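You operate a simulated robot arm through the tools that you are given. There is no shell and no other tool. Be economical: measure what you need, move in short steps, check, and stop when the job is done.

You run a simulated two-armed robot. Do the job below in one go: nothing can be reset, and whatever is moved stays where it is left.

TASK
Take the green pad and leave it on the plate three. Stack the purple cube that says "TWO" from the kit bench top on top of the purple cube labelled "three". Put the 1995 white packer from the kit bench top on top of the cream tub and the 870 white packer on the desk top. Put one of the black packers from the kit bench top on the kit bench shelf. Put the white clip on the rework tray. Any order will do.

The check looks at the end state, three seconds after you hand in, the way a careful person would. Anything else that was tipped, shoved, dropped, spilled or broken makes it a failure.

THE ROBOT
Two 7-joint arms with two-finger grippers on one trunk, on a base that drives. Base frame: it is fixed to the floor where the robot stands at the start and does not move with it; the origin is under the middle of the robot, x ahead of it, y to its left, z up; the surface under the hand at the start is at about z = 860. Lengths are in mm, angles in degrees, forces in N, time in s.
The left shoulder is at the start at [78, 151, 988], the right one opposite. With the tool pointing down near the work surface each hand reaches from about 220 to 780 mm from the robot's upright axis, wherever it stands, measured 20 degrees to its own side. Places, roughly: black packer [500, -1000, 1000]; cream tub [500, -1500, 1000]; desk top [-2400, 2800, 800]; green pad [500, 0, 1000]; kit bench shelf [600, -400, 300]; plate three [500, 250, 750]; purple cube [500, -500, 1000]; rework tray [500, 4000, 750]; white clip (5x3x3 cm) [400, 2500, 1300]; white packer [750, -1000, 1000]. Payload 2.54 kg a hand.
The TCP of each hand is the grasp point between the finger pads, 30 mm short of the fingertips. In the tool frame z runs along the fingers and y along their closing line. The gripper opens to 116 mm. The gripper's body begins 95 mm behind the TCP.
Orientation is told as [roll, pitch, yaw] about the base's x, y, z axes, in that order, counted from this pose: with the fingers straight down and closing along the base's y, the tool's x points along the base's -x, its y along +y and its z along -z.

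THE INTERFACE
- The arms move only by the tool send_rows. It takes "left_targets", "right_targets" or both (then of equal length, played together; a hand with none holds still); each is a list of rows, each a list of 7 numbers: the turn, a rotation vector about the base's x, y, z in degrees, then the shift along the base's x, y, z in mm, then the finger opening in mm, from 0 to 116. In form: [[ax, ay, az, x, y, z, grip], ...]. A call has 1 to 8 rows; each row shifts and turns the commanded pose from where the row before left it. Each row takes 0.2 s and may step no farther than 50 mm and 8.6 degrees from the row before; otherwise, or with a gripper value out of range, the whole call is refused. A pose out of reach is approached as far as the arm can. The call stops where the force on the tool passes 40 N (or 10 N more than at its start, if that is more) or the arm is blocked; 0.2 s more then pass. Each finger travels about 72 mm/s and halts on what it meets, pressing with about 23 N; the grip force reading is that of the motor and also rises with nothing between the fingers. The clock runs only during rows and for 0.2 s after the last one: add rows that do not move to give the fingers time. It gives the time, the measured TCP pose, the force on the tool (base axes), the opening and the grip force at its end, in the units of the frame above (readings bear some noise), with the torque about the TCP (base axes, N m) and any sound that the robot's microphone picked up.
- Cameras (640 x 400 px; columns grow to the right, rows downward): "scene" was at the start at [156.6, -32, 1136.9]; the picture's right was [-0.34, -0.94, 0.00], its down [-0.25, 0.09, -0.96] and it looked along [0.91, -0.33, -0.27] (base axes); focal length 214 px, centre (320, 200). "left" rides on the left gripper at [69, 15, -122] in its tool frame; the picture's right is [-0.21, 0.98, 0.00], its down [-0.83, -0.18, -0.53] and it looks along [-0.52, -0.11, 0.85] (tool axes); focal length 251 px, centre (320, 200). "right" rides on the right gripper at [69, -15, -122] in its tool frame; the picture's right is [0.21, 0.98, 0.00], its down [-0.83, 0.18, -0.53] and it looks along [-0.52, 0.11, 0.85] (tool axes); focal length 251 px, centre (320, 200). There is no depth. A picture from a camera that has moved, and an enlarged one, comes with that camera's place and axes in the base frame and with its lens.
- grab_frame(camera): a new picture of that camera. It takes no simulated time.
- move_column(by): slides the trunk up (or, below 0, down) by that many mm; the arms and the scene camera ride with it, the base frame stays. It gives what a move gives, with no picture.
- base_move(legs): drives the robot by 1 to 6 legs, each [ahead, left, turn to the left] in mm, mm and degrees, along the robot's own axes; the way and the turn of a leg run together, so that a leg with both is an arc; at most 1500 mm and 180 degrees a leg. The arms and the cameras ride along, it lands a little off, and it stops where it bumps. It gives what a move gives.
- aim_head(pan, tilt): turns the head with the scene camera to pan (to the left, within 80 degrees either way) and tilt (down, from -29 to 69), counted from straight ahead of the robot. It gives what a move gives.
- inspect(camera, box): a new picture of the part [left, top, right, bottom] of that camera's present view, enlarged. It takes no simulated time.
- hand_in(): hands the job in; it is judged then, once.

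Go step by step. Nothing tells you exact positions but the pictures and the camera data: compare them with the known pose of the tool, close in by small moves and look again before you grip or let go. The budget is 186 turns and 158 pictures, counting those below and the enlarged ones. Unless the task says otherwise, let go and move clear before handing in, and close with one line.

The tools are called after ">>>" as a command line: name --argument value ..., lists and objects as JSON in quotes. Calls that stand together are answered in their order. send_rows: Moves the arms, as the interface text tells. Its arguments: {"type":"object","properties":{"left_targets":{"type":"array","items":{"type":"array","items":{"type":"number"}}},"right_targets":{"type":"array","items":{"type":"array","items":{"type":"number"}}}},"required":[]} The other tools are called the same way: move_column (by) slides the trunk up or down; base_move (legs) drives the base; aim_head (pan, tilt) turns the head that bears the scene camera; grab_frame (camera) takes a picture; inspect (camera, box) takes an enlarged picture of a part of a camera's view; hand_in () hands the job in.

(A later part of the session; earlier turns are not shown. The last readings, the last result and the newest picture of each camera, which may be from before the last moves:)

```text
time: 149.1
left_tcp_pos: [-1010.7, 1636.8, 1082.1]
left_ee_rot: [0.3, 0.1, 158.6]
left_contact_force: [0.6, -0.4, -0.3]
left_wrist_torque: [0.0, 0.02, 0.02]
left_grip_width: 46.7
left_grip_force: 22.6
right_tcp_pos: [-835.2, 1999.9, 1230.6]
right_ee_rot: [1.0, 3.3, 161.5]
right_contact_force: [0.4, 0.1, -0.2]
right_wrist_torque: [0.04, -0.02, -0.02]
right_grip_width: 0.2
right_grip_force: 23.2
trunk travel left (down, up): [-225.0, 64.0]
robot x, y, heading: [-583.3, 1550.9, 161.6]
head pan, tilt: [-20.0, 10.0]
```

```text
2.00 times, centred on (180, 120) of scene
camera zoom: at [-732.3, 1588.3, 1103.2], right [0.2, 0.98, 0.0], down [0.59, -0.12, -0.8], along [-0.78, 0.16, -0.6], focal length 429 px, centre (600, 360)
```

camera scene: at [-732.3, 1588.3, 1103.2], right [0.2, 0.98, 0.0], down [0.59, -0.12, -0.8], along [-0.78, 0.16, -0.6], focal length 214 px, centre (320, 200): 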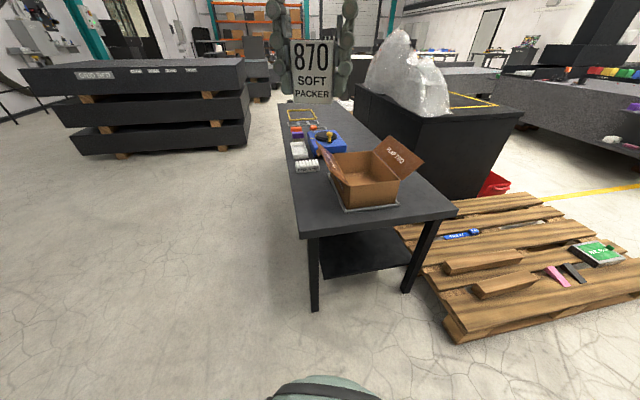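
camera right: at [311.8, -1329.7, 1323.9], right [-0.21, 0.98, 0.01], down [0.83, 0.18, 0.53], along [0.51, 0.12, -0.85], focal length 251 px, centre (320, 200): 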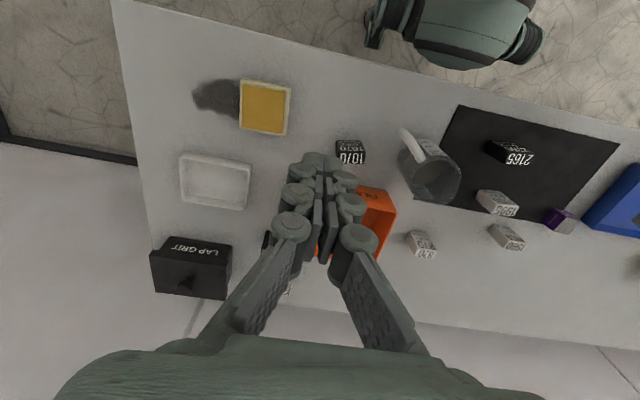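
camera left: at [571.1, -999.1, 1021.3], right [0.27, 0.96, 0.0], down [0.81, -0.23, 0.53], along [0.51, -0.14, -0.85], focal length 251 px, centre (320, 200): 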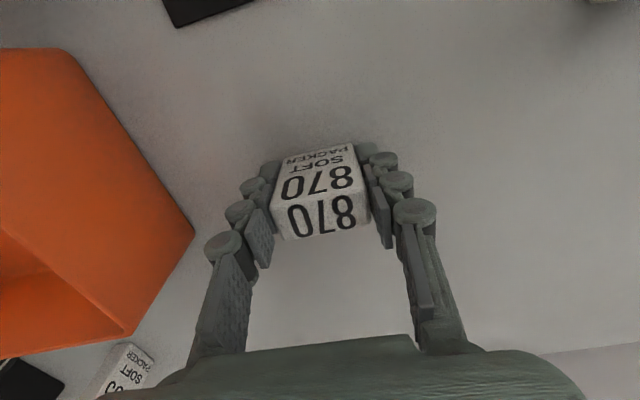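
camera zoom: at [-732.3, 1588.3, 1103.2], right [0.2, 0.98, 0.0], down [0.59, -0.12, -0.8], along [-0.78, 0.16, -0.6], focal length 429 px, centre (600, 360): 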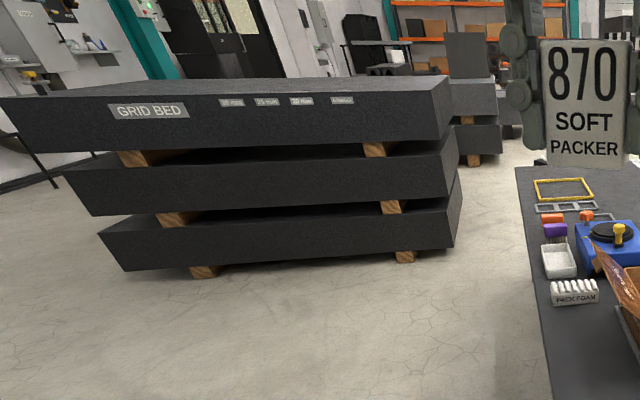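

The black cabinet-desk with the plastic-covered monitor sits behind the pack table, at about x<-1650, y 2450–2830; a pallet blocks its near side. I drive farther up the aisle to look at it from there.

>>> base_move --legs '[[0, 0, -71.6], [1500, 0, 0], [400, 0, 0], [0, 0, 90]]'

>>> aim_head --pan 0 --tilt 15

>>> grab_frame --camera "scene"

```text
time: 163.8
left_tcp_pos: [-971.0, 3711.3, 1081.8]
left_ee_rot: [0.4, -0.1, 132.0]
left_contact_force: [0.4, -0.4, -0.8]
left_wrist_torque: [-0.01, 0.01, 0.0]
left_grip_width: 47.1
left_grip_force: 23.1
right_tcp_pos: [-649.8, 3955.9, 1231.8]
right_ee_rot: [1.1, 2.9, 134.8]
right_contact_force: [0.8, -0.2, 0.0]
right_wrist_torque: [0.01, 0.03, 0.01]
right_grip_width: 0.0
right_grip_force: 22.7
trunk travel left (down, up): [-225.0, 64.0]
robot x, y, heading: [-628.5, 3443.2, 134.9]
head pan, tilt: [-20.0, 10.0]
stopped in leg 4: the robot was blocked; the commanded pose is now the measured one
```

```text
time: 164.7
left_tcp_pos: [-973.3, 3711.0, 1081.2]
left_ee_rot: [0.3, -0.1, 132.1]
left_contact_force: [-0.4, -0.3, -0.4]
left_wrist_torque: [0.01, 0.0, 0.06]
left_grip_width: 47.0
left_grip_force: 22.9
right_tcp_pos: [-650.7, 3954.3, 1231.5]
right_ee_rot: [0.9, 3.1, 134.8]
right_contact_force: [0.1, -0.2, -0.4]
right_wrist_torque: [0.03, 0.0, -0.02]
right_grip_width: 0.0
right_grip_force: 22.5
trunk travel left (down, up): [-225.0, 64.0]
robot x, y, heading: [-629.3, 3442.4, 134.8]
head pan, tilt: [0.0, 15.0]
```

```text
63 pictures are left
camera scene: at [-743.9, 3543.1, 1103.2], right [0.62, 0.79, 0.0], down [0.47, -0.37, -0.8], along [-0.63, 0.49, -0.6], focal length 214 px, centre (320, 200)
```

scene: 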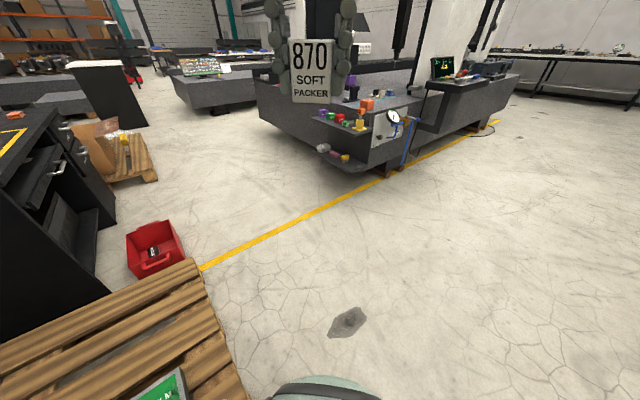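

The turn was stopped by the pallet's corner, apparently. The desk top spans x≈-2620..-1630, y≈2450..3175, with drawers facing +y; a red bin stands at (-2030,3300). I route around: up, west, then face the desk west of the bin.

>>> base_move --legs '[[362, -360, 0], [0, 0, 45.2]]'

>>> grab_frame --camera "scene"

```text
time: 170.9
left_tcp_pos: [-1061.1, 3908.6, 1082.4]
left_ee_rot: [0.2, -0.2, 177.3]
left_contact_force: [-0.4, -0.1, -0.6]
left_wrist_torque: [0.01, 0.01, 0.03]
left_grip_width: 47.0
left_grip_force: 22.9
right_tcp_pos: [-1008.2, 4306.9, 1231.3]
right_ee_rot: [0.9, 3.2, -180.1]
right_contact_force: [-0.6, -0.2, 0.5]
right_wrist_torque: [0.02, 0.03, 0.01]
right_grip_width: 0.0
right_grip_force: 23.0
trunk travel left (down, up): [-225.0, 64.0]
robot x, y, heading: [-626.7, 3960.0, -179.7]
head pan, tilt: [0.0, 15.0]
```

```text
62 pictures are left
camera scene: at [-780.9, 3951.2, 1103.4], right [-0.13, 0.99, 0.0], down [0.59, 0.08, -0.8], along [-0.8, -0.1, -0.6], focal length 214 px, centre (320, 200)
```

scene: 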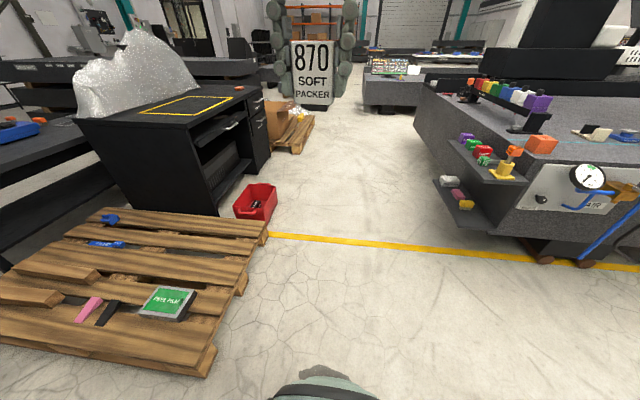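

The layout is clear now: desk top z≈700, x≈-3160..-1950, y≈2220..3045, bin at x>-2210 and another pallet at x<-3170. I drive west to x≈-2690 and turn to face the desk.

>>> base_move --legs '[[1500, 0, 0], [560, 0, 0], [0, 0, 90]]'

>>> grab_frame --camera "scene"

>>> grab_frame --camera "left"

```text
time: 185.1
left_tcp_pos: [-2644.5, 3559.6, 1081.9]
left_ee_rot: [0.2, -0.2, -93.9]
left_contact_force: [0.0, -0.1, -0.6]
left_wrist_torque: [-0.01, 0.02, 0.01]
left_grip_width: 46.9
left_grip_force: 22.8
right_tcp_pos: [-3043.0, 3622.4, 1232.0]
right_ee_rot: [0.8, 3.3, -91.1]
right_contact_force: [-0.4, -0.7, 0.2]
right_wrist_torque: [0.0, 0.0, -0.02]
right_grip_width: 0.1
right_grip_force: 23.0
trunk travel left (down, up): [-225.0, 64.0]
robot x, y, heading: [-2693.8, 3994.6, -91.2]
head pan, tilt: [0.0, 15.0]
```

```text
61 pictures are left
camera scene: at [-2681.5, 3839.8, 1103.9], right [-0.99, -0.11, 0.0], down [-0.07, 0.59, -0.81], along [0.09, -0.8, -0.59], focal length 214 px, centre (320, 200)
```

scene: 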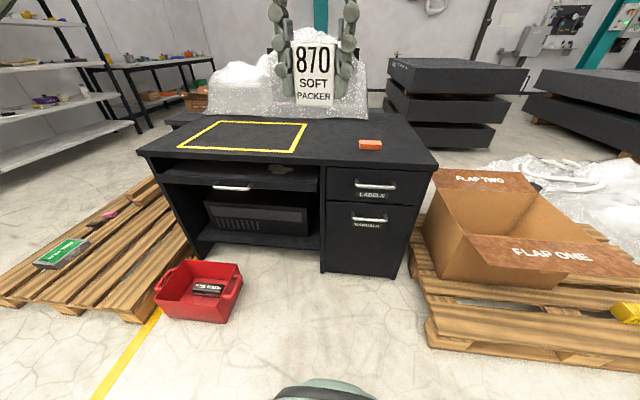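

```text
60 pictures are left
camera left: at [-2625.8, 3628.1, 1203.3], right [0.96, -0.28, 0.0], down [-0.24, -0.81, 0.53], along [-0.15, -0.51, -0.85], focal length 251 px, centre (320, 200)
```

left: 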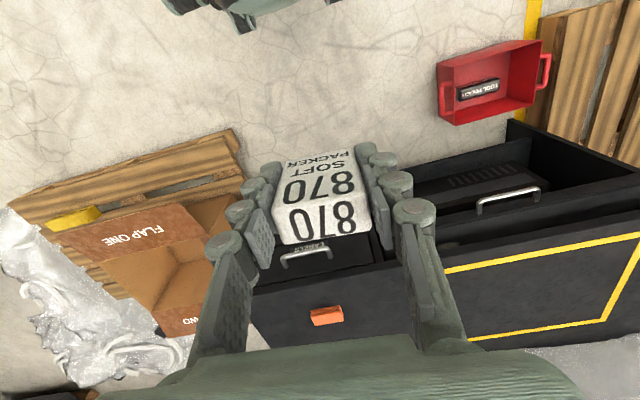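

A free spot on the desk lies near (-2620,2920), between the yellow outline and the orange item. Drive up to the desk.

>>> base_move --legs '[[560, 0, 1.2]]'

>>> move_column --by -150

>>> grab_frame --camera "left"

>>> grab_frame --camera "scene"

```text
time: 188.4
left_tcp_pos: [-2641.6, 2999.8, 1081.1]
left_ee_rot: [0.2, 0.0, -92.6]
left_contact_force: [0.2, -0.2, -0.2]
left_wrist_torque: [-0.02, 0.03, 0.02]
left_grip_width: 46.9
left_grip_force: 22.8
right_tcp_pos: [-3041.7, 3055.4, 1231.9]
right_ee_rot: [1.1, 2.8, -90.1]
right_contact_force: [-0.3, 0.1, 0.1]
right_wrist_torque: [0.02, 0.0, 0.0]
right_grip_width: 0.0
right_grip_force: 23.3
trunk travel left (down, up): [-225.0, 64.0]
robot x, y, heading: [-2698.7, 3432.5, -89.9]
head pan, tilt: [0.0, 15.0]
stopped in leg 1: the robot was blocked; the commanded pose is now the measured one
```

```text
time: 190.1
left_tcp_pos: [-2641.6, 2998.9, 930.3]
left_ee_rot: [0.2, 0.0, -92.8]
left_contact_force: [-1.0, -0.7, -0.4]
left_wrist_torque: [0.0, 0.01, 0.03]
left_grip_width: 46.7
left_grip_force: 22.7
right_tcp_pos: [-3041.3, 3052.3, 1081.0]
right_ee_rot: [1.1, 3.1, -90.1]
right_contact_force: [0.1, 0.2, 0.0]
right_wrist_torque: [0.01, 0.01, 0.01]
right_grip_width: 0.0
right_grip_force: 23.1
trunk travel left (down, up): [-75.0, 214.0]
robot x, y, heading: [-2696.8, 3432.1, -89.9]
head pan, tilt: [0.0, 15.0]
```

```text
59 pictures are left
camera left: at [-2623.1, 3066.6, 1052.6], right [0.97, -0.26, 0.0], down [-0.22, -0.82, 0.53], along [-0.14, -0.52, -0.85], focal length 251 px, centre (320, 200)
```

left: 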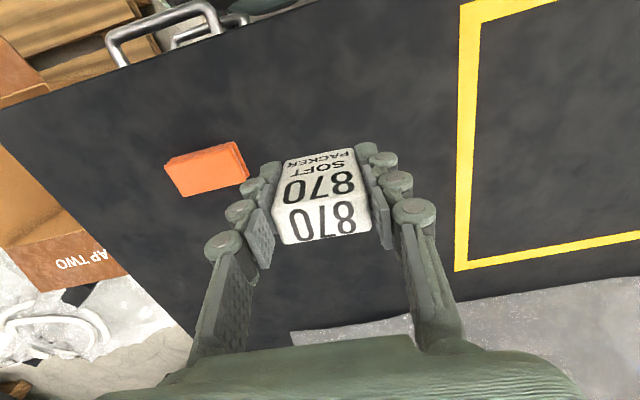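

```text
58 pictures are left
camera scene: at [-2683.2, 3277.6, 954.1], right [-0.99, -0.13, 0.0], down [-0.07, 0.58, -0.81], along [0.1, -0.8, -0.59], focal length 214 px, centre (320, 200)
```

scene: 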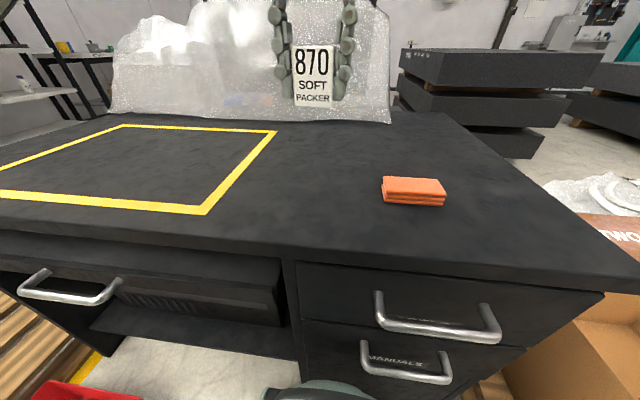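

The base touched the desk front, so I back off 30 mm, then extend and lower the packer.

>>> base_move --legs '[[-30, 0, 0]]'

>>> send_rows --left_targets '[[0, 0, 0, 0, -40, -20, 0], [0, 0, 0, 0, -40, -25, 0], [0, 0, 0, 0, -20, -30, 0], [0, 0, 0, 0, 0, -40, 0], [0, 0, 0, 0, 0, 0, 0]]'

>>> grab_frame --camera "left"

>>> grab_frame --camera "scene"

```text
time: 191.0
left_tcp_pos: [-2641.2, 3027.8, 931.7]
left_ee_rot: [0.1, 0.0, -92.7]
left_contact_force: [0.3, 0.2, -0.8]
left_wrist_torque: [0.0, -0.04, 0.01]
left_grip_width: 46.9
left_grip_force: 22.9
right_tcp_pos: [-3041.8, 3082.6, 1081.7]
right_ee_rot: [1.1, 3.0, -90.0]
right_contact_force: [-0.6, -0.3, 0.6]
right_wrist_torque: [0.01, -0.03, -0.01]
right_grip_width: 0.0
right_grip_force: 23.0
trunk travel left (down, up): [-75.0, 214.0]
robot x, y, heading: [-2696.7, 3462.6, -89.9]
head pan, tilt: [0.0, 15.0]
```

```text
time: 192.2
left_tcp_pos: [-2640.4, 2927.4, 814.6]
left_ee_rot: [0.1, 0.0, -92.6]
left_contact_force: [0.3, 0.3, -1.0]
left_wrist_torque: [0.04, 0.0, -0.02]
left_grip_width: 47.2
left_grip_force: 22.6
right_tcp_pos: [-3040.6, 3082.9, 1081.3]
right_ee_rot: [1.2, 3.0, -90.0]
right_contact_force: [-0.4, -0.5, -0.1]
right_wrist_torque: [0.01, 0.02, -0.02]
right_grip_width: 0.0
right_grip_force: 22.8
trunk travel left (down, up): [-75.0, 214.0]
robot x, y, heading: [-2688.5, 3463.7, -90.1]
head pan, tilt: [0.0, 15.0]
```

```text
57 pictures are left
camera left: at [-2622.5, 2995.3, 937.1], right [0.97, -0.26, 0.0], down [-0.22, -0.82, 0.53], along [-0.14, -0.52, -0.85], focal length 251 px, centre (320, 200)
```

left: 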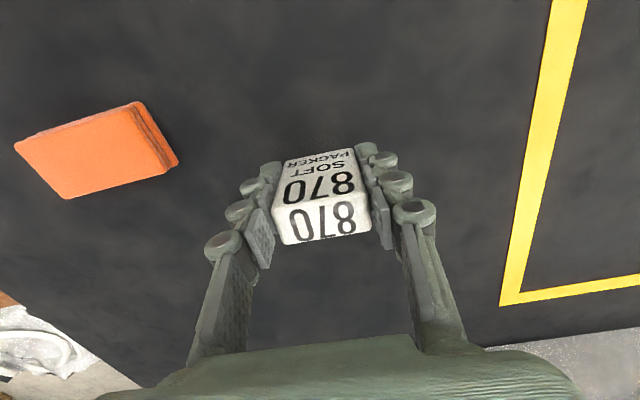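

```text
56 pictures are left
camera scene: at [-2683.4, 3307.9, 954.4], right [-0.99, -0.13, 0.0], down [-0.07, 0.58, -0.81], along [0.1, -0.8, -0.59], focal length 214 px, centre (320, 200)
```

scene: 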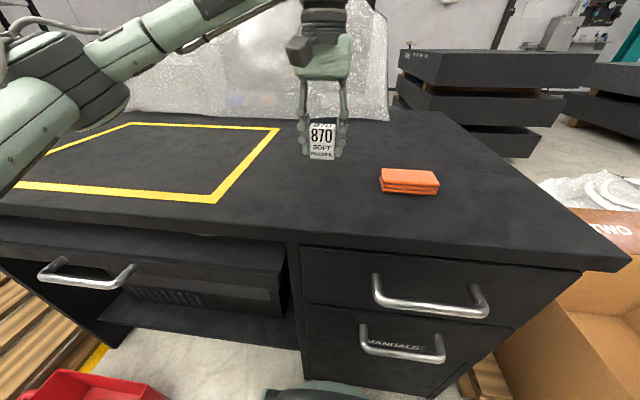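

>>> send_rows --left_targets '[[0, 0, 0, 0, 0, -12, 0], [0, 0, 0, 0, 0, 0, 0]]'

>>> send_rows --left_targets '[[0, 0, 0, 0, 0, -6, 0], [0, 0, 0, 0, 0, 0, 0]]'

>>> send_rows --left_targets '[[0, 0, 0, 0, 0, -4, 0], [0, 0, 0, 0, 0, 0, 0]]'

>>> inspect --camera "scene" --box '[260, 90, 380, 190]'

```text
time: 192.8
left_tcp_pos: [-2641.6, 2927.8, 803.0]
left_ee_rot: [0.2, 0.0, -92.8]
left_contact_force: [-0.4, 0.8, -0.5]
left_wrist_torque: [0.0, -0.02, 0.01]
left_grip_width: 47.1
left_grip_force: 23.1
right_tcp_pos: [-3042.7, 3083.6, 1081.8]
right_ee_rot: [1.2, 3.1, -90.1]
right_contact_force: [-0.6, 0.2, -0.5]
right_wrist_torque: [0.0, 0.01, 0.01]
right_grip_width: 0.0
right_grip_force: 23.3
trunk travel left (down, up): [-75.0, 214.0]
robot x, y, heading: [-2692.9, 3463.0, -90.0]
head pan, tilt: [0.0, 15.0]
```

```text
time: 193.4
left_tcp_pos: [-2641.1, 2927.5, 798.0]
left_ee_rot: [0.2, 0.0, -92.7]
left_contact_force: [0.6, -0.7, -1.2]
left_wrist_torque: [0.0, 0.02, 0.0]
left_grip_width: 46.9
left_grip_force: 22.2
right_tcp_pos: [-3042.2, 3082.7, 1081.1]
right_ee_rot: [1.2, 3.0, -90.0]
right_contact_force: [-0.1, -0.4, 0.3]
right_wrist_torque: [0.0, -0.03, 0.01]
right_grip_width: 0.1
right_grip_force: 22.9
trunk travel left (down, up): [-75.0, 214.0]
robot x, y, heading: [-2693.5, 3460.1, -90.0]
head pan, tilt: [0.0, 15.0]
```

```text
time: 194.0
left_tcp_pos: [-2641.0, 2927.2, 794.2]
left_ee_rot: [0.3, 0.0, -92.7]
left_contact_force: [0.8, 0.0, -0.9]
left_wrist_torque: [0.02, 0.0, 0.02]
left_grip_width: 47.1
left_grip_force: 23.0
right_tcp_pos: [-3041.3, 3082.8, 1081.9]
right_ee_rot: [1.1, 3.0, -90.0]
right_contact_force: [0.4, 0.2, 0.7]
right_wrist_torque: [0.01, -0.04, -0.02]
right_grip_width: 0.1
right_grip_force: 23.0
trunk travel left (down, up): [-75.0, 214.0]
robot x, y, heading: [-2694.5, 3464.8, -90.0]
head pan, tilt: [0.0, 15.0]
```

```text
4.00 times, centred on (320, 140) of scene
camera zoom: at [-2683.2, 3308.0, 954.5], right [-0.99, -0.13, 0.0], down [-0.07, 0.58, -0.81], along [0.1, -0.8, -0.59], focal length 858 px, centre (320, 440)
```

zoom: 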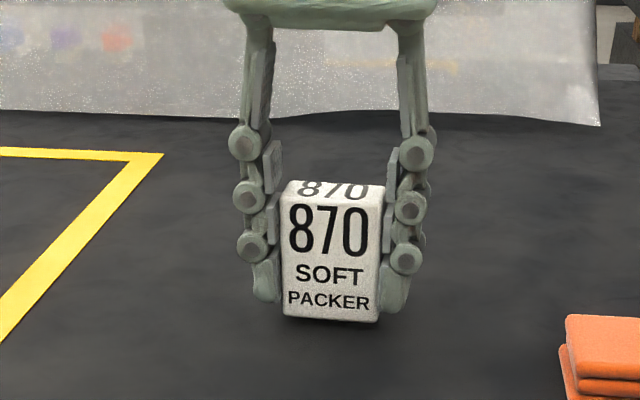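

>>> send_rows --left_targets '[[0, 0, 0, 0, 0, -3, 0], [0, 0, 0, 0, 0, 0, 0]]'

>>> send_rows --left_targets '[[0, 0, 0, 0, 0, -3, 0], [0, 0, 0, 0, 0, 0, 0]]'

>>> send_rows --left_targets '[[0, 0, 0, 0, 0, -2, 0], [0, 0, 0, 0, 0, 0, 0]]'

```text
time: 194.6
left_tcp_pos: [-2640.1, 2928.9, 790.5]
left_ee_rot: [0.2, 0.0, -92.8]
left_contact_force: [-0.1, 0.4, -0.1]
left_wrist_torque: [0.01, 0.03, 0.02]
left_grip_width: 46.9
left_grip_force: 23.2
right_tcp_pos: [-3041.9, 3083.6, 1080.5]
right_ee_rot: [1.0, 3.0, -90.0]
right_contact_force: [-0.2, -0.3, -0.4]
right_wrist_torque: [-0.01, 0.0, 0.0]
right_grip_width: 0.2
right_grip_force: 23.3
trunk travel left (down, up): [-75.0, 214.0]
robot x, y, heading: [-2698.3, 3463.9, -90.1]
head pan, tilt: [0.0, 15.0]
```

```text
time: 195.2
left_tcp_pos: [-2640.4, 2928.5, 787.3]
left_ee_rot: [0.2, -0.2, -92.8]
left_contact_force: [0.7, -2.6, 9.5]
left_wrist_torque: [-0.08, 0.08, 0.01]
left_grip_width: 46.9
left_grip_force: 22.5
right_tcp_pos: [-3041.7, 3083.8, 1080.7]
right_ee_rot: [1.1, 3.0, -89.9]
right_contact_force: [0.1, 0.3, 0.0]
right_wrist_torque: [0.01, 0.0, -0.01]
right_grip_width: 0.1
right_grip_force: 23.0
trunk travel left (down, up): [-75.0, 214.0]
robot x, y, heading: [-2695.3, 3462.2, -90.1]
head pan, tilt: [0.0, 15.0]
```

```text
time: 195.8
left_tcp_pos: [-2641.0, 2930.2, 788.6]
left_ee_rot: [0.1, -0.2, -92.8]
left_contact_force: [2.6, -4.2, 25.4]
left_wrist_torque: [-0.17, -0.01, 0.03]
left_grip_width: 46.9
left_grip_force: 23.0
right_tcp_pos: [-3042.2, 3084.7, 1081.7]
right_ee_rot: [1.1, 2.9, -90.0]
right_contact_force: [-0.7, -0.3, 0.5]
right_wrist_torque: [-0.02, 0.0, 0.01]
right_grip_width: 0.1
right_grip_force: 23.2
trunk travel left (down, up): [-75.0, 214.0]
robot x, y, heading: [-2696.9, 3463.3, -90.1]
head pan, tilt: [0.0, 15.0]
```

Contact on the desk (z≈750). Release and lift.

>>> send_rows --left_targets '[[0, 0, 0, 0, 0, 2, 0], [0, 0, 0, 0, 0, 0, 72], [0, 0, 0, 0, 0, 0, 72], [0, 0, 0, 0, 0, 0, 72], [0, 0, 0, 0, 0, 15, 72], [0, 0, 0, 0, 0, 45, 72], [0, 0, 0, 0, 0, 45, 72], [0, 0, 0, 0, 20, 40, 72]]'

>>> grab_frame --camera "scene"

```text
time: 197.6
left_tcp_pos: [-2640.4, 2948.7, 932.4]
left_ee_rot: [0.2, 0.0, -92.8]
left_contact_force: [1.1, 1.2, -0.2]
left_wrist_torque: [0.0, -0.02, 0.03]
left_grip_width: 72.1
left_grip_force: 0.1
right_tcp_pos: [-3041.9, 3084.3, 1081.5]
right_ee_rot: [1.0, 3.0, -90.0]
right_contact_force: [-0.3, 0.1, 0.8]
right_wrist_torque: [0.0, -0.03, 0.02]
right_grip_width: 0.2
right_grip_force: 23.2
trunk travel left (down, up): [-75.0, 214.0]
robot x, y, heading: [-2694.4, 3463.4, -89.9]
head pan, tilt: [0.0, 15.0]
```

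```text
54 pictures are left
camera scene: at [-2683.1, 3308.2, 954.6], right [-0.99, -0.13, 0.0], down [-0.08, 0.58, -0.81], along [0.1, -0.8, -0.59], focal length 214 px, centre (320, 200)
```

scene: 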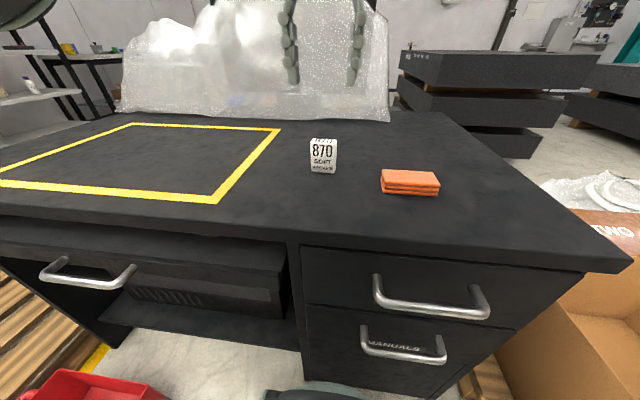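

870 is on the desk. Now go back to the aisle and face the wall benches for the clip and rework tray.

>>> base_move --legs '[[-500, 0, 0], [0, 0, 90], [1500, 0, 0], [500, 0, 0]]'

>>> move_column --by 150

>>> aim_head --pan 0 --tilt 0

>>> grab_frame --camera "scene"

```text
time: 213.9
left_tcp_pos: [-195.1, 4052.9, 932.5]
left_ee_rot: [0.3, -0.1, -2.2]
left_contact_force: [1.8, -0.6, 0.5]
left_wrist_torque: [0.01, 0.0, 0.01]
left_grip_width: 72.2
left_grip_force: 0.0
right_tcp_pos: [-327.5, 3650.8, 1080.9]
right_ee_rot: [1.1, 3.0, 0.5]
right_contact_force: [0.7, 0.2, 0.3]
right_wrist_torque: [-0.01, 0.02, 0.01]
right_grip_width: 0.1
right_grip_force: 23.3
trunk travel left (down, up): [-75.0, 214.0]
robot x, y, heading: [-708.8, 3990.9, 0.8]
head pan, tilt: [0.0, 15.0]
```

```text
time: 215.7
left_tcp_pos: [-195.5, 4053.0, 1082.7]
left_ee_rot: [0.3, 0.0, -2.2]
left_contact_force: [0.3, 1.0, -0.1]
left_wrist_torque: [-0.01, 0.02, 0.03]
left_grip_width: 72.2
left_grip_force: 0.0
right_tcp_pos: [-327.0, 3649.3, 1231.4]
right_ee_rot: [1.3, 3.0, 0.5]
right_contact_force: [0.1, -0.1, 0.2]
right_wrist_torque: [-0.02, 0.03, 0.0]
right_grip_width: 0.0
right_grip_force: 23.5
trunk travel left (down, up): [-225.0, 64.0]
robot x, y, heading: [-706.9, 3994.9, 0.6]
head pan, tilt: [0.0, 15.0]
```

```text
time: 216.5
left_tcp_pos: [-196.5, 4053.3, 1082.2]
left_ee_rot: [0.2, 0.0, -2.3]
left_contact_force: [-1.0, 0.8, 0.0]
left_wrist_torque: [-0.02, 0.0, 0.02]
left_grip_width: 71.9
left_grip_force: 0.1
right_tcp_pos: [-327.8, 3649.6, 1231.3]
right_ee_rot: [1.3, 3.0, 0.5]
right_contact_force: [0.4, -0.4, -0.2]
right_wrist_torque: [0.0, -0.02, 0.0]
right_grip_width: 0.0
right_grip_force: 22.6
trunk travel left (down, up): [-225.0, 64.0]
robot x, y, heading: [-711.2, 3993.0, 0.6]
head pan, tilt: [0.0, 0.0]
```

```text
53 pictures are left
camera scene: at [-555.0, 4005.5, 1105.0], right [0.14, -0.99, 0.0], down [-0.58, -0.08, -0.81], along [0.8, 0.11, -0.58], focal length 214 px, centre (320, 200)
```

scene: 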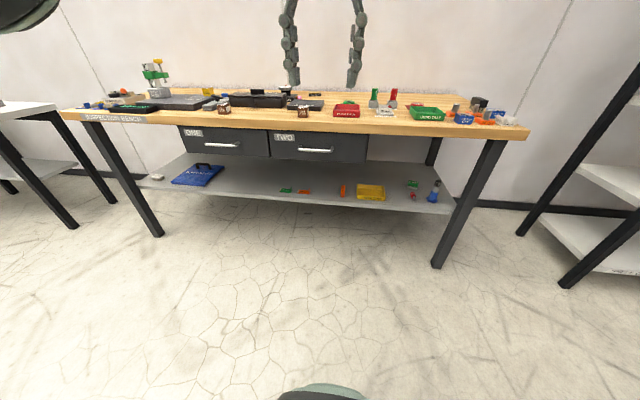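

>>> inspect --camera "scene" --box '[280, 70, 540, 150]'

>>> inspect --camera "scene" --box '[60, 50, 320, 200]'

```text
2.46 times, centred on (410, 110) of scene
camera zoom: at [-555.0, 4005.5, 1105.0], right [0.14, -0.99, 0.0], down [-0.58, -0.08, -0.81], along [0.8, 0.11, -0.58], focal length 528 px, centre (98, 422)
```

zoom: 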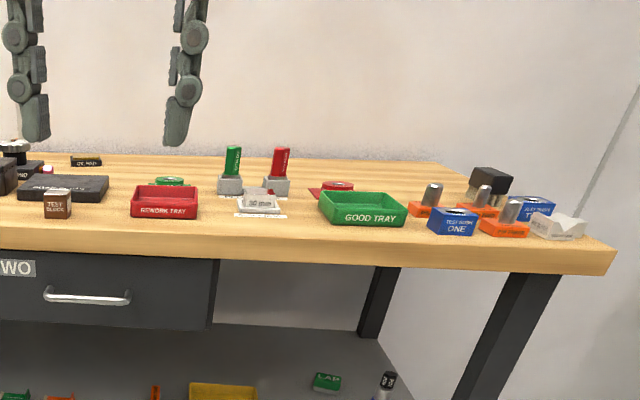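

```text
2.46 times, centred on (190, 125) of scene
camera zoom: at [-555.0, 4005.5, 1105.0], right [0.14, -0.99, 0.0], down [-0.58, -0.08, -0.81], along [0.8, 0.11, -0.58], focal length 528 px, centre (640, 385)
```

zoom: 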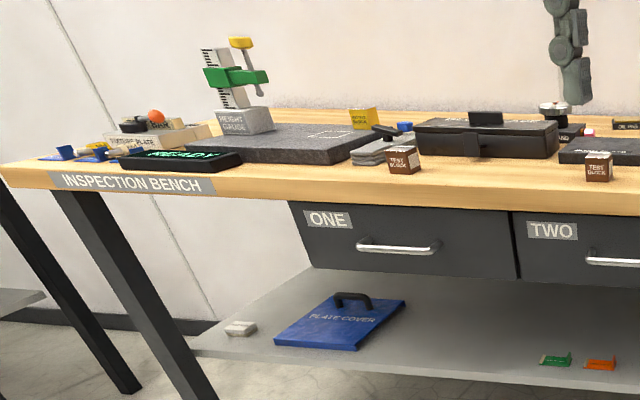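

The red REWORK TRAY is at about (529,4024). Now slide right to look at the rack around y≈2500.

>>> base_move --legs '[[150, 0, -0.6], [0, -1450, 0]]'

>>> aim_head --pan 0 --tilt -20

>>> grab_frame --camera "scene"

```text
time: 231.6
left_tcp_pos: [-39.6, 2595.3, 1083.0]
left_ee_rot: [0.2, -0.1, -2.7]
left_contact_force: [0.4, 0.0, 0.2]
left_wrist_torque: [-0.02, 0.05, 0.0]
left_grip_width: 72.1
left_grip_force: 0.0
right_tcp_pos: [-175.1, 2193.8, 1231.0]
right_ee_rot: [1.2, 2.9, 0.1]
right_contact_force: [-0.2, -0.2, 0.1]
right_wrist_torque: [0.0, -0.02, 0.05]
right_grip_width: 0.0
right_grip_force: 22.8
trunk travel left (down, up): [-225.0, 64.0]
robot x, y, heading: [-557.4, 2540.5, 0.4]
head pan, tilt: [0.0, 0.0]
```

```text
time: 232.4
left_tcp_pos: [-40.4, 2594.8, 1083.3]
left_ee_rot: [0.2, 0.0, -2.7]
left_contact_force: [0.0, 0.4, -0.3]
left_wrist_torque: [0.02, -0.01, 0.02]
left_grip_width: 72.1
left_grip_force: 0.0
right_tcp_pos: [-176.8, 2192.6, 1231.8]
right_ee_rot: [1.2, 2.9, 0.0]
right_contact_force: [0.5, -0.3, -0.6]
right_wrist_torque: [0.0, 0.0, 0.01]
right_grip_width: 0.1
right_grip_force: 23.6
trunk travel left (down, up): [-225.0, 64.0]
robot x, y, heading: [-555.2, 2536.9, 0.4]
head pan, tilt: [0.0, -20.0]
```

```text
50 pictures are left
camera scene: at [-399.5, 2551.1, 1105.3], right [0.13, -0.99, 0.0], down [-0.57, -0.08, -0.81], along [0.81, 0.11, -0.58], focal length 214 px, centre (320, 200)
```

scene: 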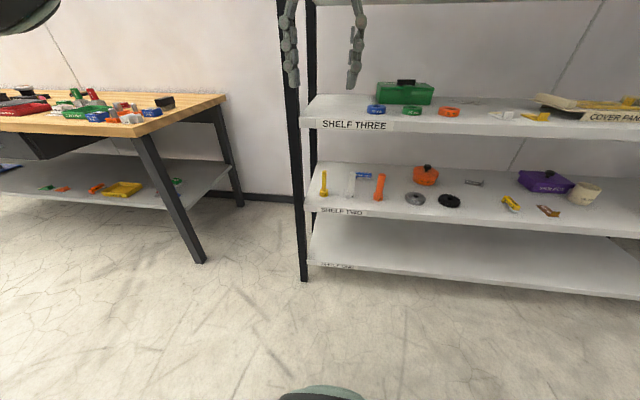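

>>> inspect --camera "scene" --box '[280, 50, 640, 230]'

>>> inspect --camera "scene" --box '[440, 80, 580, 150]'

```text
1.78 times, centred on (460, 140) of scene
camera zoom: at [-399.5, 2551.1, 1105.3], right [0.13, -0.99, 0.0], down [-0.57, -0.08, -0.81], along [0.81, 0.11, -0.58], focal length 381 px, centre (71, 307)
```

zoom: 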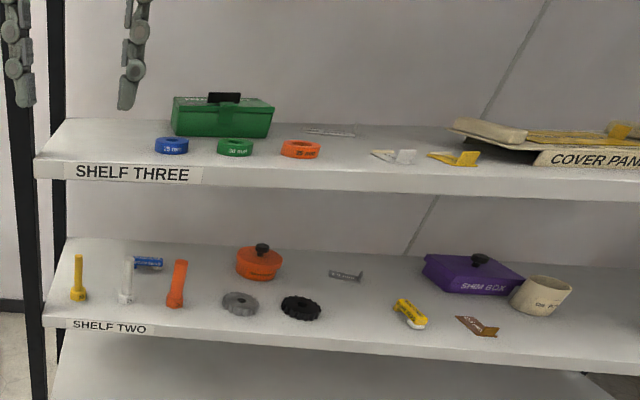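

```text
4.57 times, centred on (510, 115) of scene
camera zoom: at [-399.5, 2551.1, 1105.3], right [0.13, -0.99, 0.0], down [-0.57, -0.08, -0.81], along [0.81, 0.11, -0.58], focal length 980 px, centre (-549, 589)
```

zoom: 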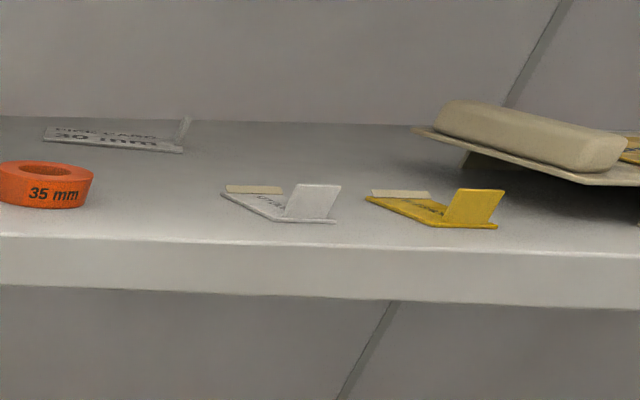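

Shelf three is at z≈900; the clip should be on the shelf above at z≈1300. I raise the trunk and the left hand, tilted, to look there.

>>> move_column --by 64

>>> send_rows --left_targets '[[0, -7.5, 0, 0, 0, 40, 72], [0, -7.5, 0, 0, 0, 40, 72], [0, -7.5, 0, 0, 0, 40, 72], [0, -7.5, 0, 0, 0, 40, 72], [0, -7.5, 0, 0, 0, 40, 72], [0, -7.5, 0, 0, 0, 40, 72], [0, -7.5, 0, 0, 0, 40, 72], [0, -7.5, 0, 0, 0, 40, 72]]'

>>> grab_frame --camera "left"

```text
time: 233.4
left_tcp_pos: [-39.4, 2595.7, 1147.1]
left_ee_rot: [0.2, 0.0, -2.6]
left_contact_force: [-0.1, 0.1, 0.1]
left_wrist_torque: [0.0, 0.03, 0.0]
left_grip_width: 72.0
left_grip_force: 0.1
right_tcp_pos: [-174.8, 2193.9, 1296.0]
right_ee_rot: [1.2, 2.9, 0.2]
right_contact_force: [-0.9, 0.2, -0.1]
right_wrist_torque: [-0.02, -0.01, 0.02]
right_grip_width: 0.0
right_grip_force: 23.4
trunk travel left (down, up): [-289.0, 0.0]
robot x, y, heading: [-552.3, 2539.5, 0.2]
head pan, tilt: [0.0, -20.0]
```

```text
time: 235.2
left_tcp_pos: [-42.0, 2594.6, 1465.9]
left_ee_rot: [4.9, -60.0, -5.3]
left_contact_force: [0.6, -0.1, 0.0]
left_wrist_torque: [0.01, 0.0, 0.0]
left_grip_width: 72.3
left_grip_force: 0.0
right_tcp_pos: [-175.4, 2192.7, 1295.0]
right_ee_rot: [1.3, 2.9, 0.0]
right_contact_force: [0.6, -0.5, -0.8]
right_wrist_torque: [0.01, -0.02, 0.01]
right_grip_width: 0.0
right_grip_force: 22.9
trunk travel left (down, up): [-289.0, 0.0]
robot x, y, heading: [-556.0, 2540.3, 0.1]
head pan, tilt: [0.0, -20.0]
```

```text
47 pictures are left
camera left: at [-182.1, 2612.7, 1467.7], right [0.13, 0.97, 0.23], down [-0.06, -0.22, 0.97], along [0.99, -0.14, 0.03], focal length 251 px, centre (320, 200)
```

left: 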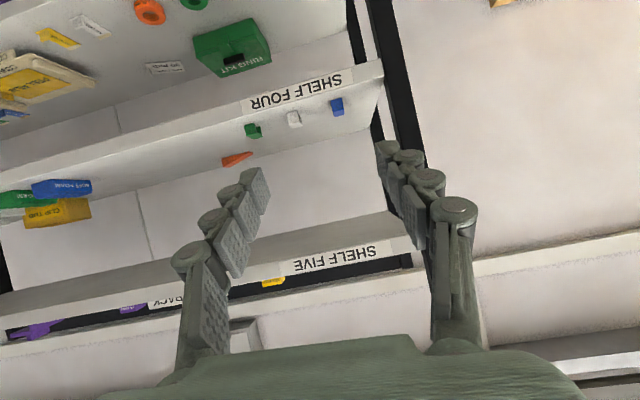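

>>> inspect --camera "left" --box '[200, 60, 400, 185]'

```text
3.20 times, centred on (300, 122) of left
camera zoom: at [-182.1, 2612.7, 1467.7], right [0.13, 0.97, 0.23], down [-0.06, -0.22, 0.97], along [0.99, -0.14, 0.03], focal length 805 px, centre (384, 448)
```

zoom: 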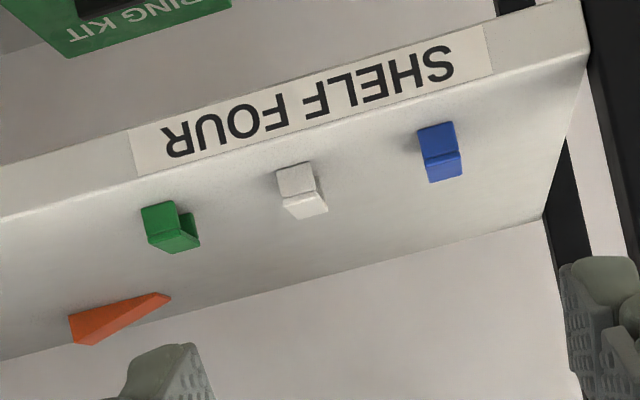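

The white clip is on shelf four at about (410,2510), shelf z≈1275. I set a 45° hand pitch, level it, and approach.

>>> send_rows --left_targets '[[-2.5, 7.5, 1, 0, 0, -40, 66], [0, 7.5, 0, 0, 0, -40, 66], [0, 0, 0, 0, 0, 0, 66]]'

>>> base_move --legs '[[330, -85, 0]]'

>>> grab_frame --camera "left"

```text
time: 236.1
left_tcp_pos: [-42.1, 2597.1, 1387.2]
left_ee_rot: [-0.3, -45.0, 0.0]
left_contact_force: [0.1, 0.6, -0.6]
left_wrist_torque: [-0.01, -0.01, 0.01]
left_grip_width: 66.2
left_grip_force: 0.0
right_tcp_pos: [-176.2, 2194.0, 1296.2]
right_ee_rot: [1.1, 2.9, 0.0]
right_contact_force: [-0.9, -0.3, -0.2]
right_wrist_torque: [0.04, -0.02, -0.02]
right_grip_width: 0.0
right_grip_force: 22.8
trunk travel left (down, up): [-289.0, 0.0]
robot x, y, heading: [-557.3, 2536.9, 0.6]
head pan, tilt: [0.0, -20.0]
```

```text
time: 238.3
left_tcp_pos: [293.0, 2511.6, 1387.0]
left_ee_rot: [-0.4, -45.0, -0.2]
left_contact_force: [0.6, -0.1, 0.0]
left_wrist_torque: [0.01, 0.0, 0.03]
left_grip_width: 65.9
left_grip_force: 0.0
right_tcp_pos: [158.5, 2108.1, 1295.8]
right_ee_rot: [1.1, 2.8, 0.0]
right_contact_force: [0.5, -1.1, -0.2]
right_wrist_torque: [0.03, -0.02, -0.02]
right_grip_width: 0.1
right_grip_force: 22.7
trunk travel left (down, up): [-289.0, 0.0]
robot x, y, heading: [-221.9, 2456.6, 0.3]
head pan, tilt: [0.0, -20.0]
```

```text
45 pictures are left
camera left: at [157.7, 2527.7, 1424.4], right [0.16, 0.98, 0.15], down [0.21, -0.18, 0.96], along [0.97, -0.12, -0.23], focal length 251 px, centre (320, 200)
```

left: 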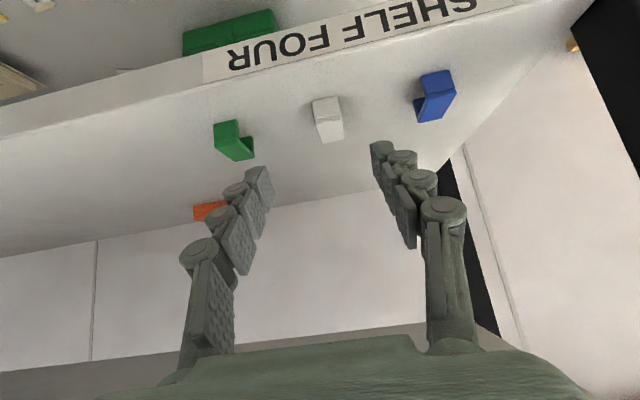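

>>> inspect --camera "left" --box '[200, 60, 480, 200]'

```text
2.29 times, centred on (340, 130) of left
camera zoom: at [157.7, 2527.7, 1424.4], right [0.16, 0.98, 0.15], down [0.21, -0.18, 0.96], along [0.97, -0.12, -0.23], focal length 575 px, centre (274, 360)
```

zoom: 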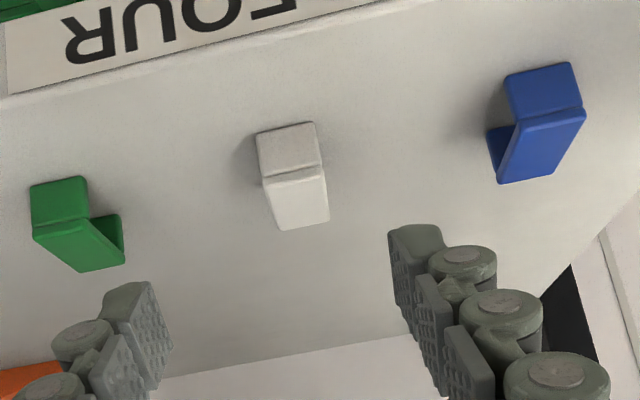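

>>> send_rows --left_targets '[[0, 0, 0, 25, 8, -20, 60], [0, 0, 0, 30, 0, -25, 60], [0, 0, 0, 15, 0, -13, 60], [0, 0, 0, 0, 0, 0, 60]]'

>>> grab_frame --camera "left"

```text
time: 239.3
left_tcp_pos: [360.7, 2521.0, 1329.0]
left_ee_rot: [-0.3, -45.0, 0.0]
left_contact_force: [-0.7, 0.4, 0.2]
left_wrist_torque: [0.01, 0.02, 0.01]
left_grip_width: 60.0
left_grip_force: 0.1
right_tcp_pos: [157.1, 2107.9, 1296.1]
right_ee_rot: [1.3, 2.8, 0.1]
right_contact_force: [-0.6, -0.1, 0.4]
right_wrist_torque: [-0.01, 0.03, 0.02]
right_grip_width: 0.0
right_grip_force: 23.2
trunk travel left (down, up): [-289.0, 0.0]
robot x, y, heading: [-219.6, 2455.3, 0.2]
head pan, tilt: [0.0, -20.0]
```

```text
43 pictures are left
camera left: at [226.7, 2536.9, 1366.9], right [0.16, 0.98, 0.15], down [0.21, -0.18, 0.96], along [0.97, -0.12, -0.23], focal length 251 px, centre (320, 200)
```

left: 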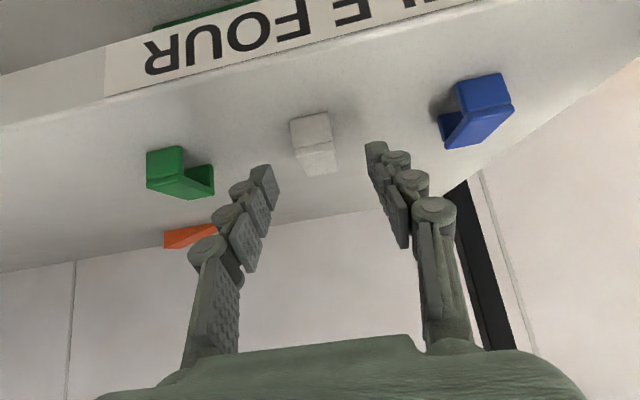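

>>> send_rows --left_targets '[[0, 0, 0, 15, -1, -11, 60], [0, 0, 0, 11, 0, -10, 60], [0, 0, 0, 0, 0, 0, 60]]'

>>> grab_frame --camera "left"

```text
time: 240.1
left_tcp_pos: [388.1, 2519.3, 1308.9]
left_ee_rot: [-0.3, -44.9, -0.1]
left_contact_force: [0.1, 0.9, -0.7]
left_wrist_torque: [0.01, 0.01, 0.02]
left_grip_width: 60.1
left_grip_force: 0.1
right_tcp_pos: [156.8, 2108.6, 1296.4]
right_ee_rot: [1.3, 2.9, 0.0]
right_contact_force: [0.0, -0.3, 0.9]
right_wrist_torque: [0.02, 0.02, 0.0]
right_grip_width: 0.0
right_grip_force: 23.2
trunk travel left (down, up): [-289.0, 0.0]
robot x, y, heading: [-224.6, 2457.6, -0.1]
head pan, tilt: [0.0, -20.0]
```

```text
42 pictures are left
camera left: at [253.2, 2535.3, 1345.7], right [0.16, 0.98, 0.15], down [0.2, -0.18, 0.96], along [0.97, -0.12, -0.23], focal length 251 px, centre (320, 200)
```

left: 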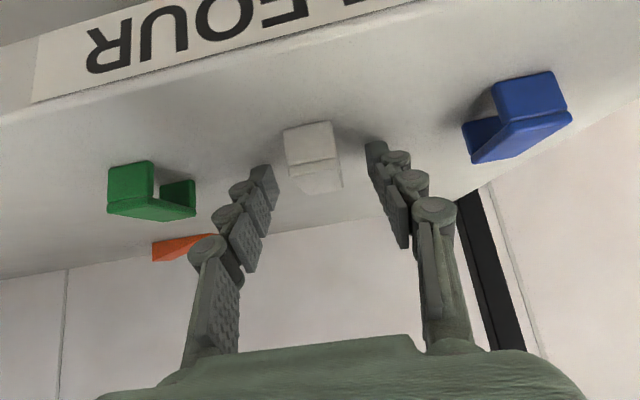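

>>> send_rows --left_targets '[[0, 0, 0, 0, 0, 0, 0], [0, 0, 0, 0, 0, 0, 0], [0, 0, 0, 0, 0, 0, 0], [0, 0, 0, 0, 0, 0, 0]]'

>>> grab_frame --camera "left"

```text
time: 241.1
left_tcp_pos: [387.8, 2519.1, 1309.6]
left_ee_rot: [-0.5, -45.1, -0.1]
left_contact_force: [0.5, 2.0, 2.7]
left_wrist_torque: [0.09, -0.01, 0.0]
left_grip_width: 23.6
left_grip_force: 23.3
right_tcp_pos: [156.1, 2107.2, 1296.4]
right_ee_rot: [1.2, 2.8, 0.1]
right_contact_force: [0.2, -0.7, 0.2]
right_wrist_torque: [-0.01, -0.01, 0.02]
right_grip_width: 0.2
right_grip_force: 23.1
trunk travel left (down, up): [-289.0, 0.0]
robot x, y, heading: [-219.2, 2456.7, 0.0]
head pan, tilt: [0.0, -20.0]
```

```text
41 pictures are left
camera left: at [252.8, 2535.7, 1345.9], right [0.16, 0.98, 0.15], down [0.2, -0.18, 0.96], along [0.97, -0.12, -0.23], focal length 251 px, centre (320, 200)
```

left: 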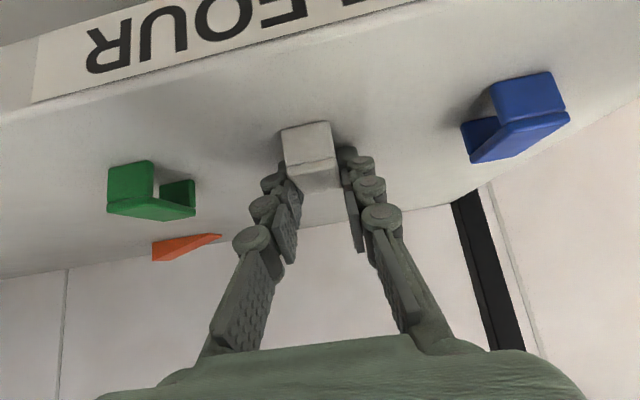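

Gripped (23.6 mm). Lift slightly and check.

>>> send_rows --left_targets '[[0, 0, 0, 0, 0, 5, 0], [0, 0, 0, 0, 0, 15, 0], [0, 0, 0, 0, 0, 25, 0], [0, 0, 0, -10, 0, 20, 0]]'

>>> grab_frame --camera "left"

```text
time: 242.1
left_tcp_pos: [376.0, 2520.5, 1373.2]
left_ee_rot: [-0.3, -45.0, -0.1]
left_contact_force: [0.6, 0.0, 0.2]
left_wrist_torque: [0.02, -0.03, -0.02]
left_grip_width: 23.6
left_grip_force: 22.9
right_tcp_pos: [156.1, 2107.5, 1296.0]
right_ee_rot: [1.2, 2.7, -0.1]
right_contact_force: [-0.5, -1.1, -0.8]
right_wrist_torque: [0.01, -0.01, 0.0]
right_grip_width: 0.2
right_grip_force: 23.2
trunk travel left (down, up): [-289.0, 0.0]
robot x, y, heading: [-222.4, 2455.8, -0.1]
head pan, tilt: [0.0, -20.0]
```

```text
40 pictures are left
camera left: at [242.1, 2536.3, 1411.4], right [0.16, 0.98, 0.15], down [0.21, -0.18, 0.96], along [0.97, -0.12, -0.23], focal length 251 px, centre (320, 200)
```

left: 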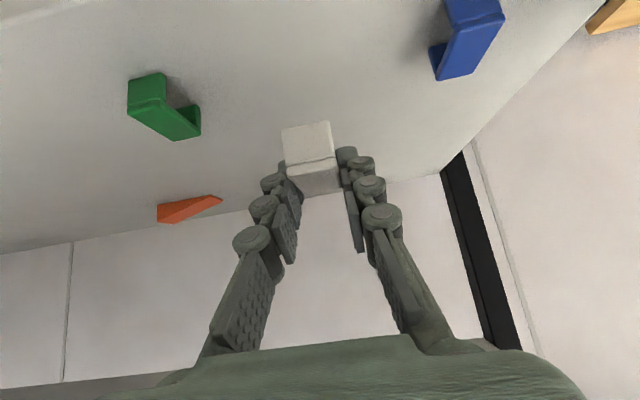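

Clip is held. Back out and slide left to the inspection bench, lowering the trunk.

>>> base_move --legs '[[-370, 0, 0], [0, 1495, 0]]'

>>> move_column --by -200

>>> grab_frame --camera "left"

>>> grab_frame --camera "scene"

```text
time: 258.4
left_tcp_pos: [9.0, 3990.5, 1373.8]
left_ee_rot: [-0.4, -45.1, -0.3]
left_contact_force: [-0.3, -0.1, 0.4]
left_wrist_torque: [0.01, 0.02, 0.01]
left_grip_width: 23.5
left_grip_force: 22.8
right_tcp_pos: [-213.9, 3578.3, 1295.9]
right_ee_rot: [1.2, 2.8, -0.2]
right_contact_force: [-0.2, -1.0, -0.4]
right_wrist_torque: [0.0, -0.02, -0.01]
right_grip_width: 0.1
right_grip_force: 22.8
trunk travel left (down, up): [-289.0, 0.0]
robot x, y, heading: [-588.6, 3925.4, -0.2]
head pan, tilt: [0.0, -20.0]
```

```text
time: 260.5
left_tcp_pos: [9.0, 3990.2, 1173.9]
left_ee_rot: [-0.3, -45.0, -0.3]
left_contact_force: [0.2, -0.5, -0.9]
left_wrist_torque: [-0.01, 0.0, 0.03]
left_grip_width: 23.8
left_grip_force: 23.2
right_tcp_pos: [-214.7, 3578.6, 1097.0]
right_ee_rot: [1.2, 2.8, -0.2]
right_contact_force: [-1.4, -0.5, 0.3]
right_wrist_torque: [-0.01, -0.03, -0.01]
right_grip_width: 0.1
right_grip_force: 23.0
trunk travel left (down, up): [-89.0, 200.0]
robot x, y, heading: [-590.1, 3930.1, -0.2]
head pan, tilt: [0.0, -20.0]
```

```text
39 pictures are left
camera left: at [-126.3, 4006.7, 1211.1], right [0.16, 0.98, 0.15], down [0.2, -0.18, 0.96], along [0.97, -0.12, -0.23], focal length 251 px, centre (320, 200)
```

left: 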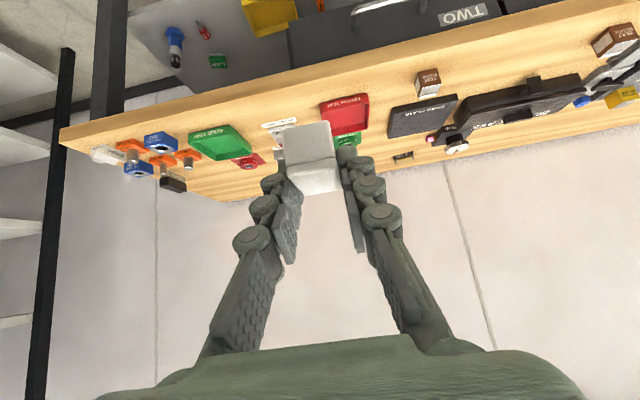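

```text
38 pictures are left
camera scene: at [-436.2, 3938.1, 969.8], right [0.13, -0.99, 0.0], down [-0.57, -0.07, -0.82], along [0.81, 0.1, -0.58], focal length 214 px, centre (320, 200)
```

scene: 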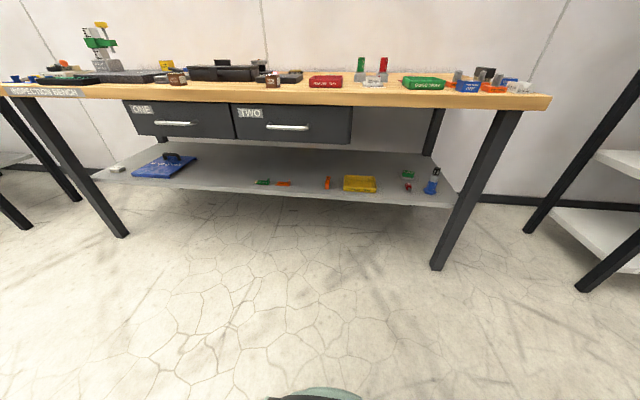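

>>> base_move --legs '[[300, 38, 0]]'

>>> grab_frame --camera "left"

>>> grab_frame --camera "scene"

```text
time: 262.6
left_tcp_pos: [308.6, 4025.8, 1174.1]
left_ee_rot: [-0.3, -44.9, -0.3]
left_contact_force: [0.2, 0.2, -0.6]
left_wrist_torque: [0.05, 0.02, -0.02]
left_grip_width: 23.5
left_grip_force: 22.3
right_tcp_pos: [83.5, 3615.8, 1094.8]
right_ee_rot: [1.3, 2.8, -0.3]
right_contact_force: [-0.1, -0.2, 0.3]
right_wrist_torque: [-0.02, 0.03, -0.02]
right_grip_width: 0.0
right_grip_force: 22.6
trunk travel left (down, up): [-89.0, 200.0]
robot x, y, heading: [-291.7, 3968.0, 0.1]
head pan, tilt: [0.0, -20.0]
```

```text
37 pictures are left
camera left: at [173.0, 4043.2, 1210.9], right [0.16, 0.98, 0.15], down [0.2, -0.18, 0.96], along [0.97, -0.13, -0.23], focal length 251 px, centre (320, 200)
```

left: 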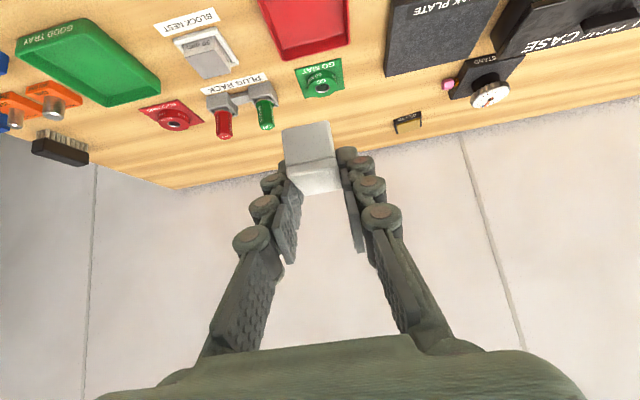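

```text
36 pictures are left
camera scene: at [-136.9, 3975.0, 969.7], right [0.13, -0.99, 0.0], down [-0.57, -0.07, -0.82], along [0.81, 0.1, -0.58], focal length 214 px, centre (320, 200)
```

scene: 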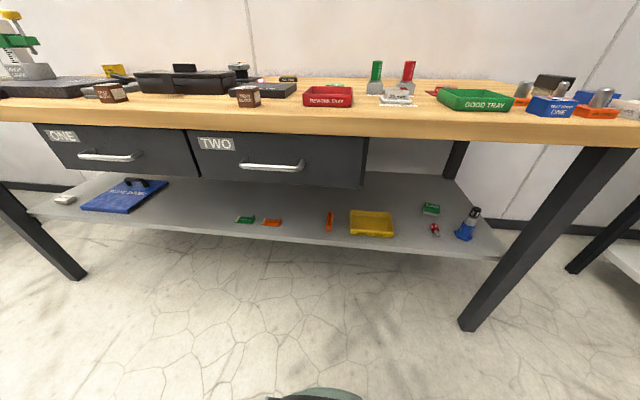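

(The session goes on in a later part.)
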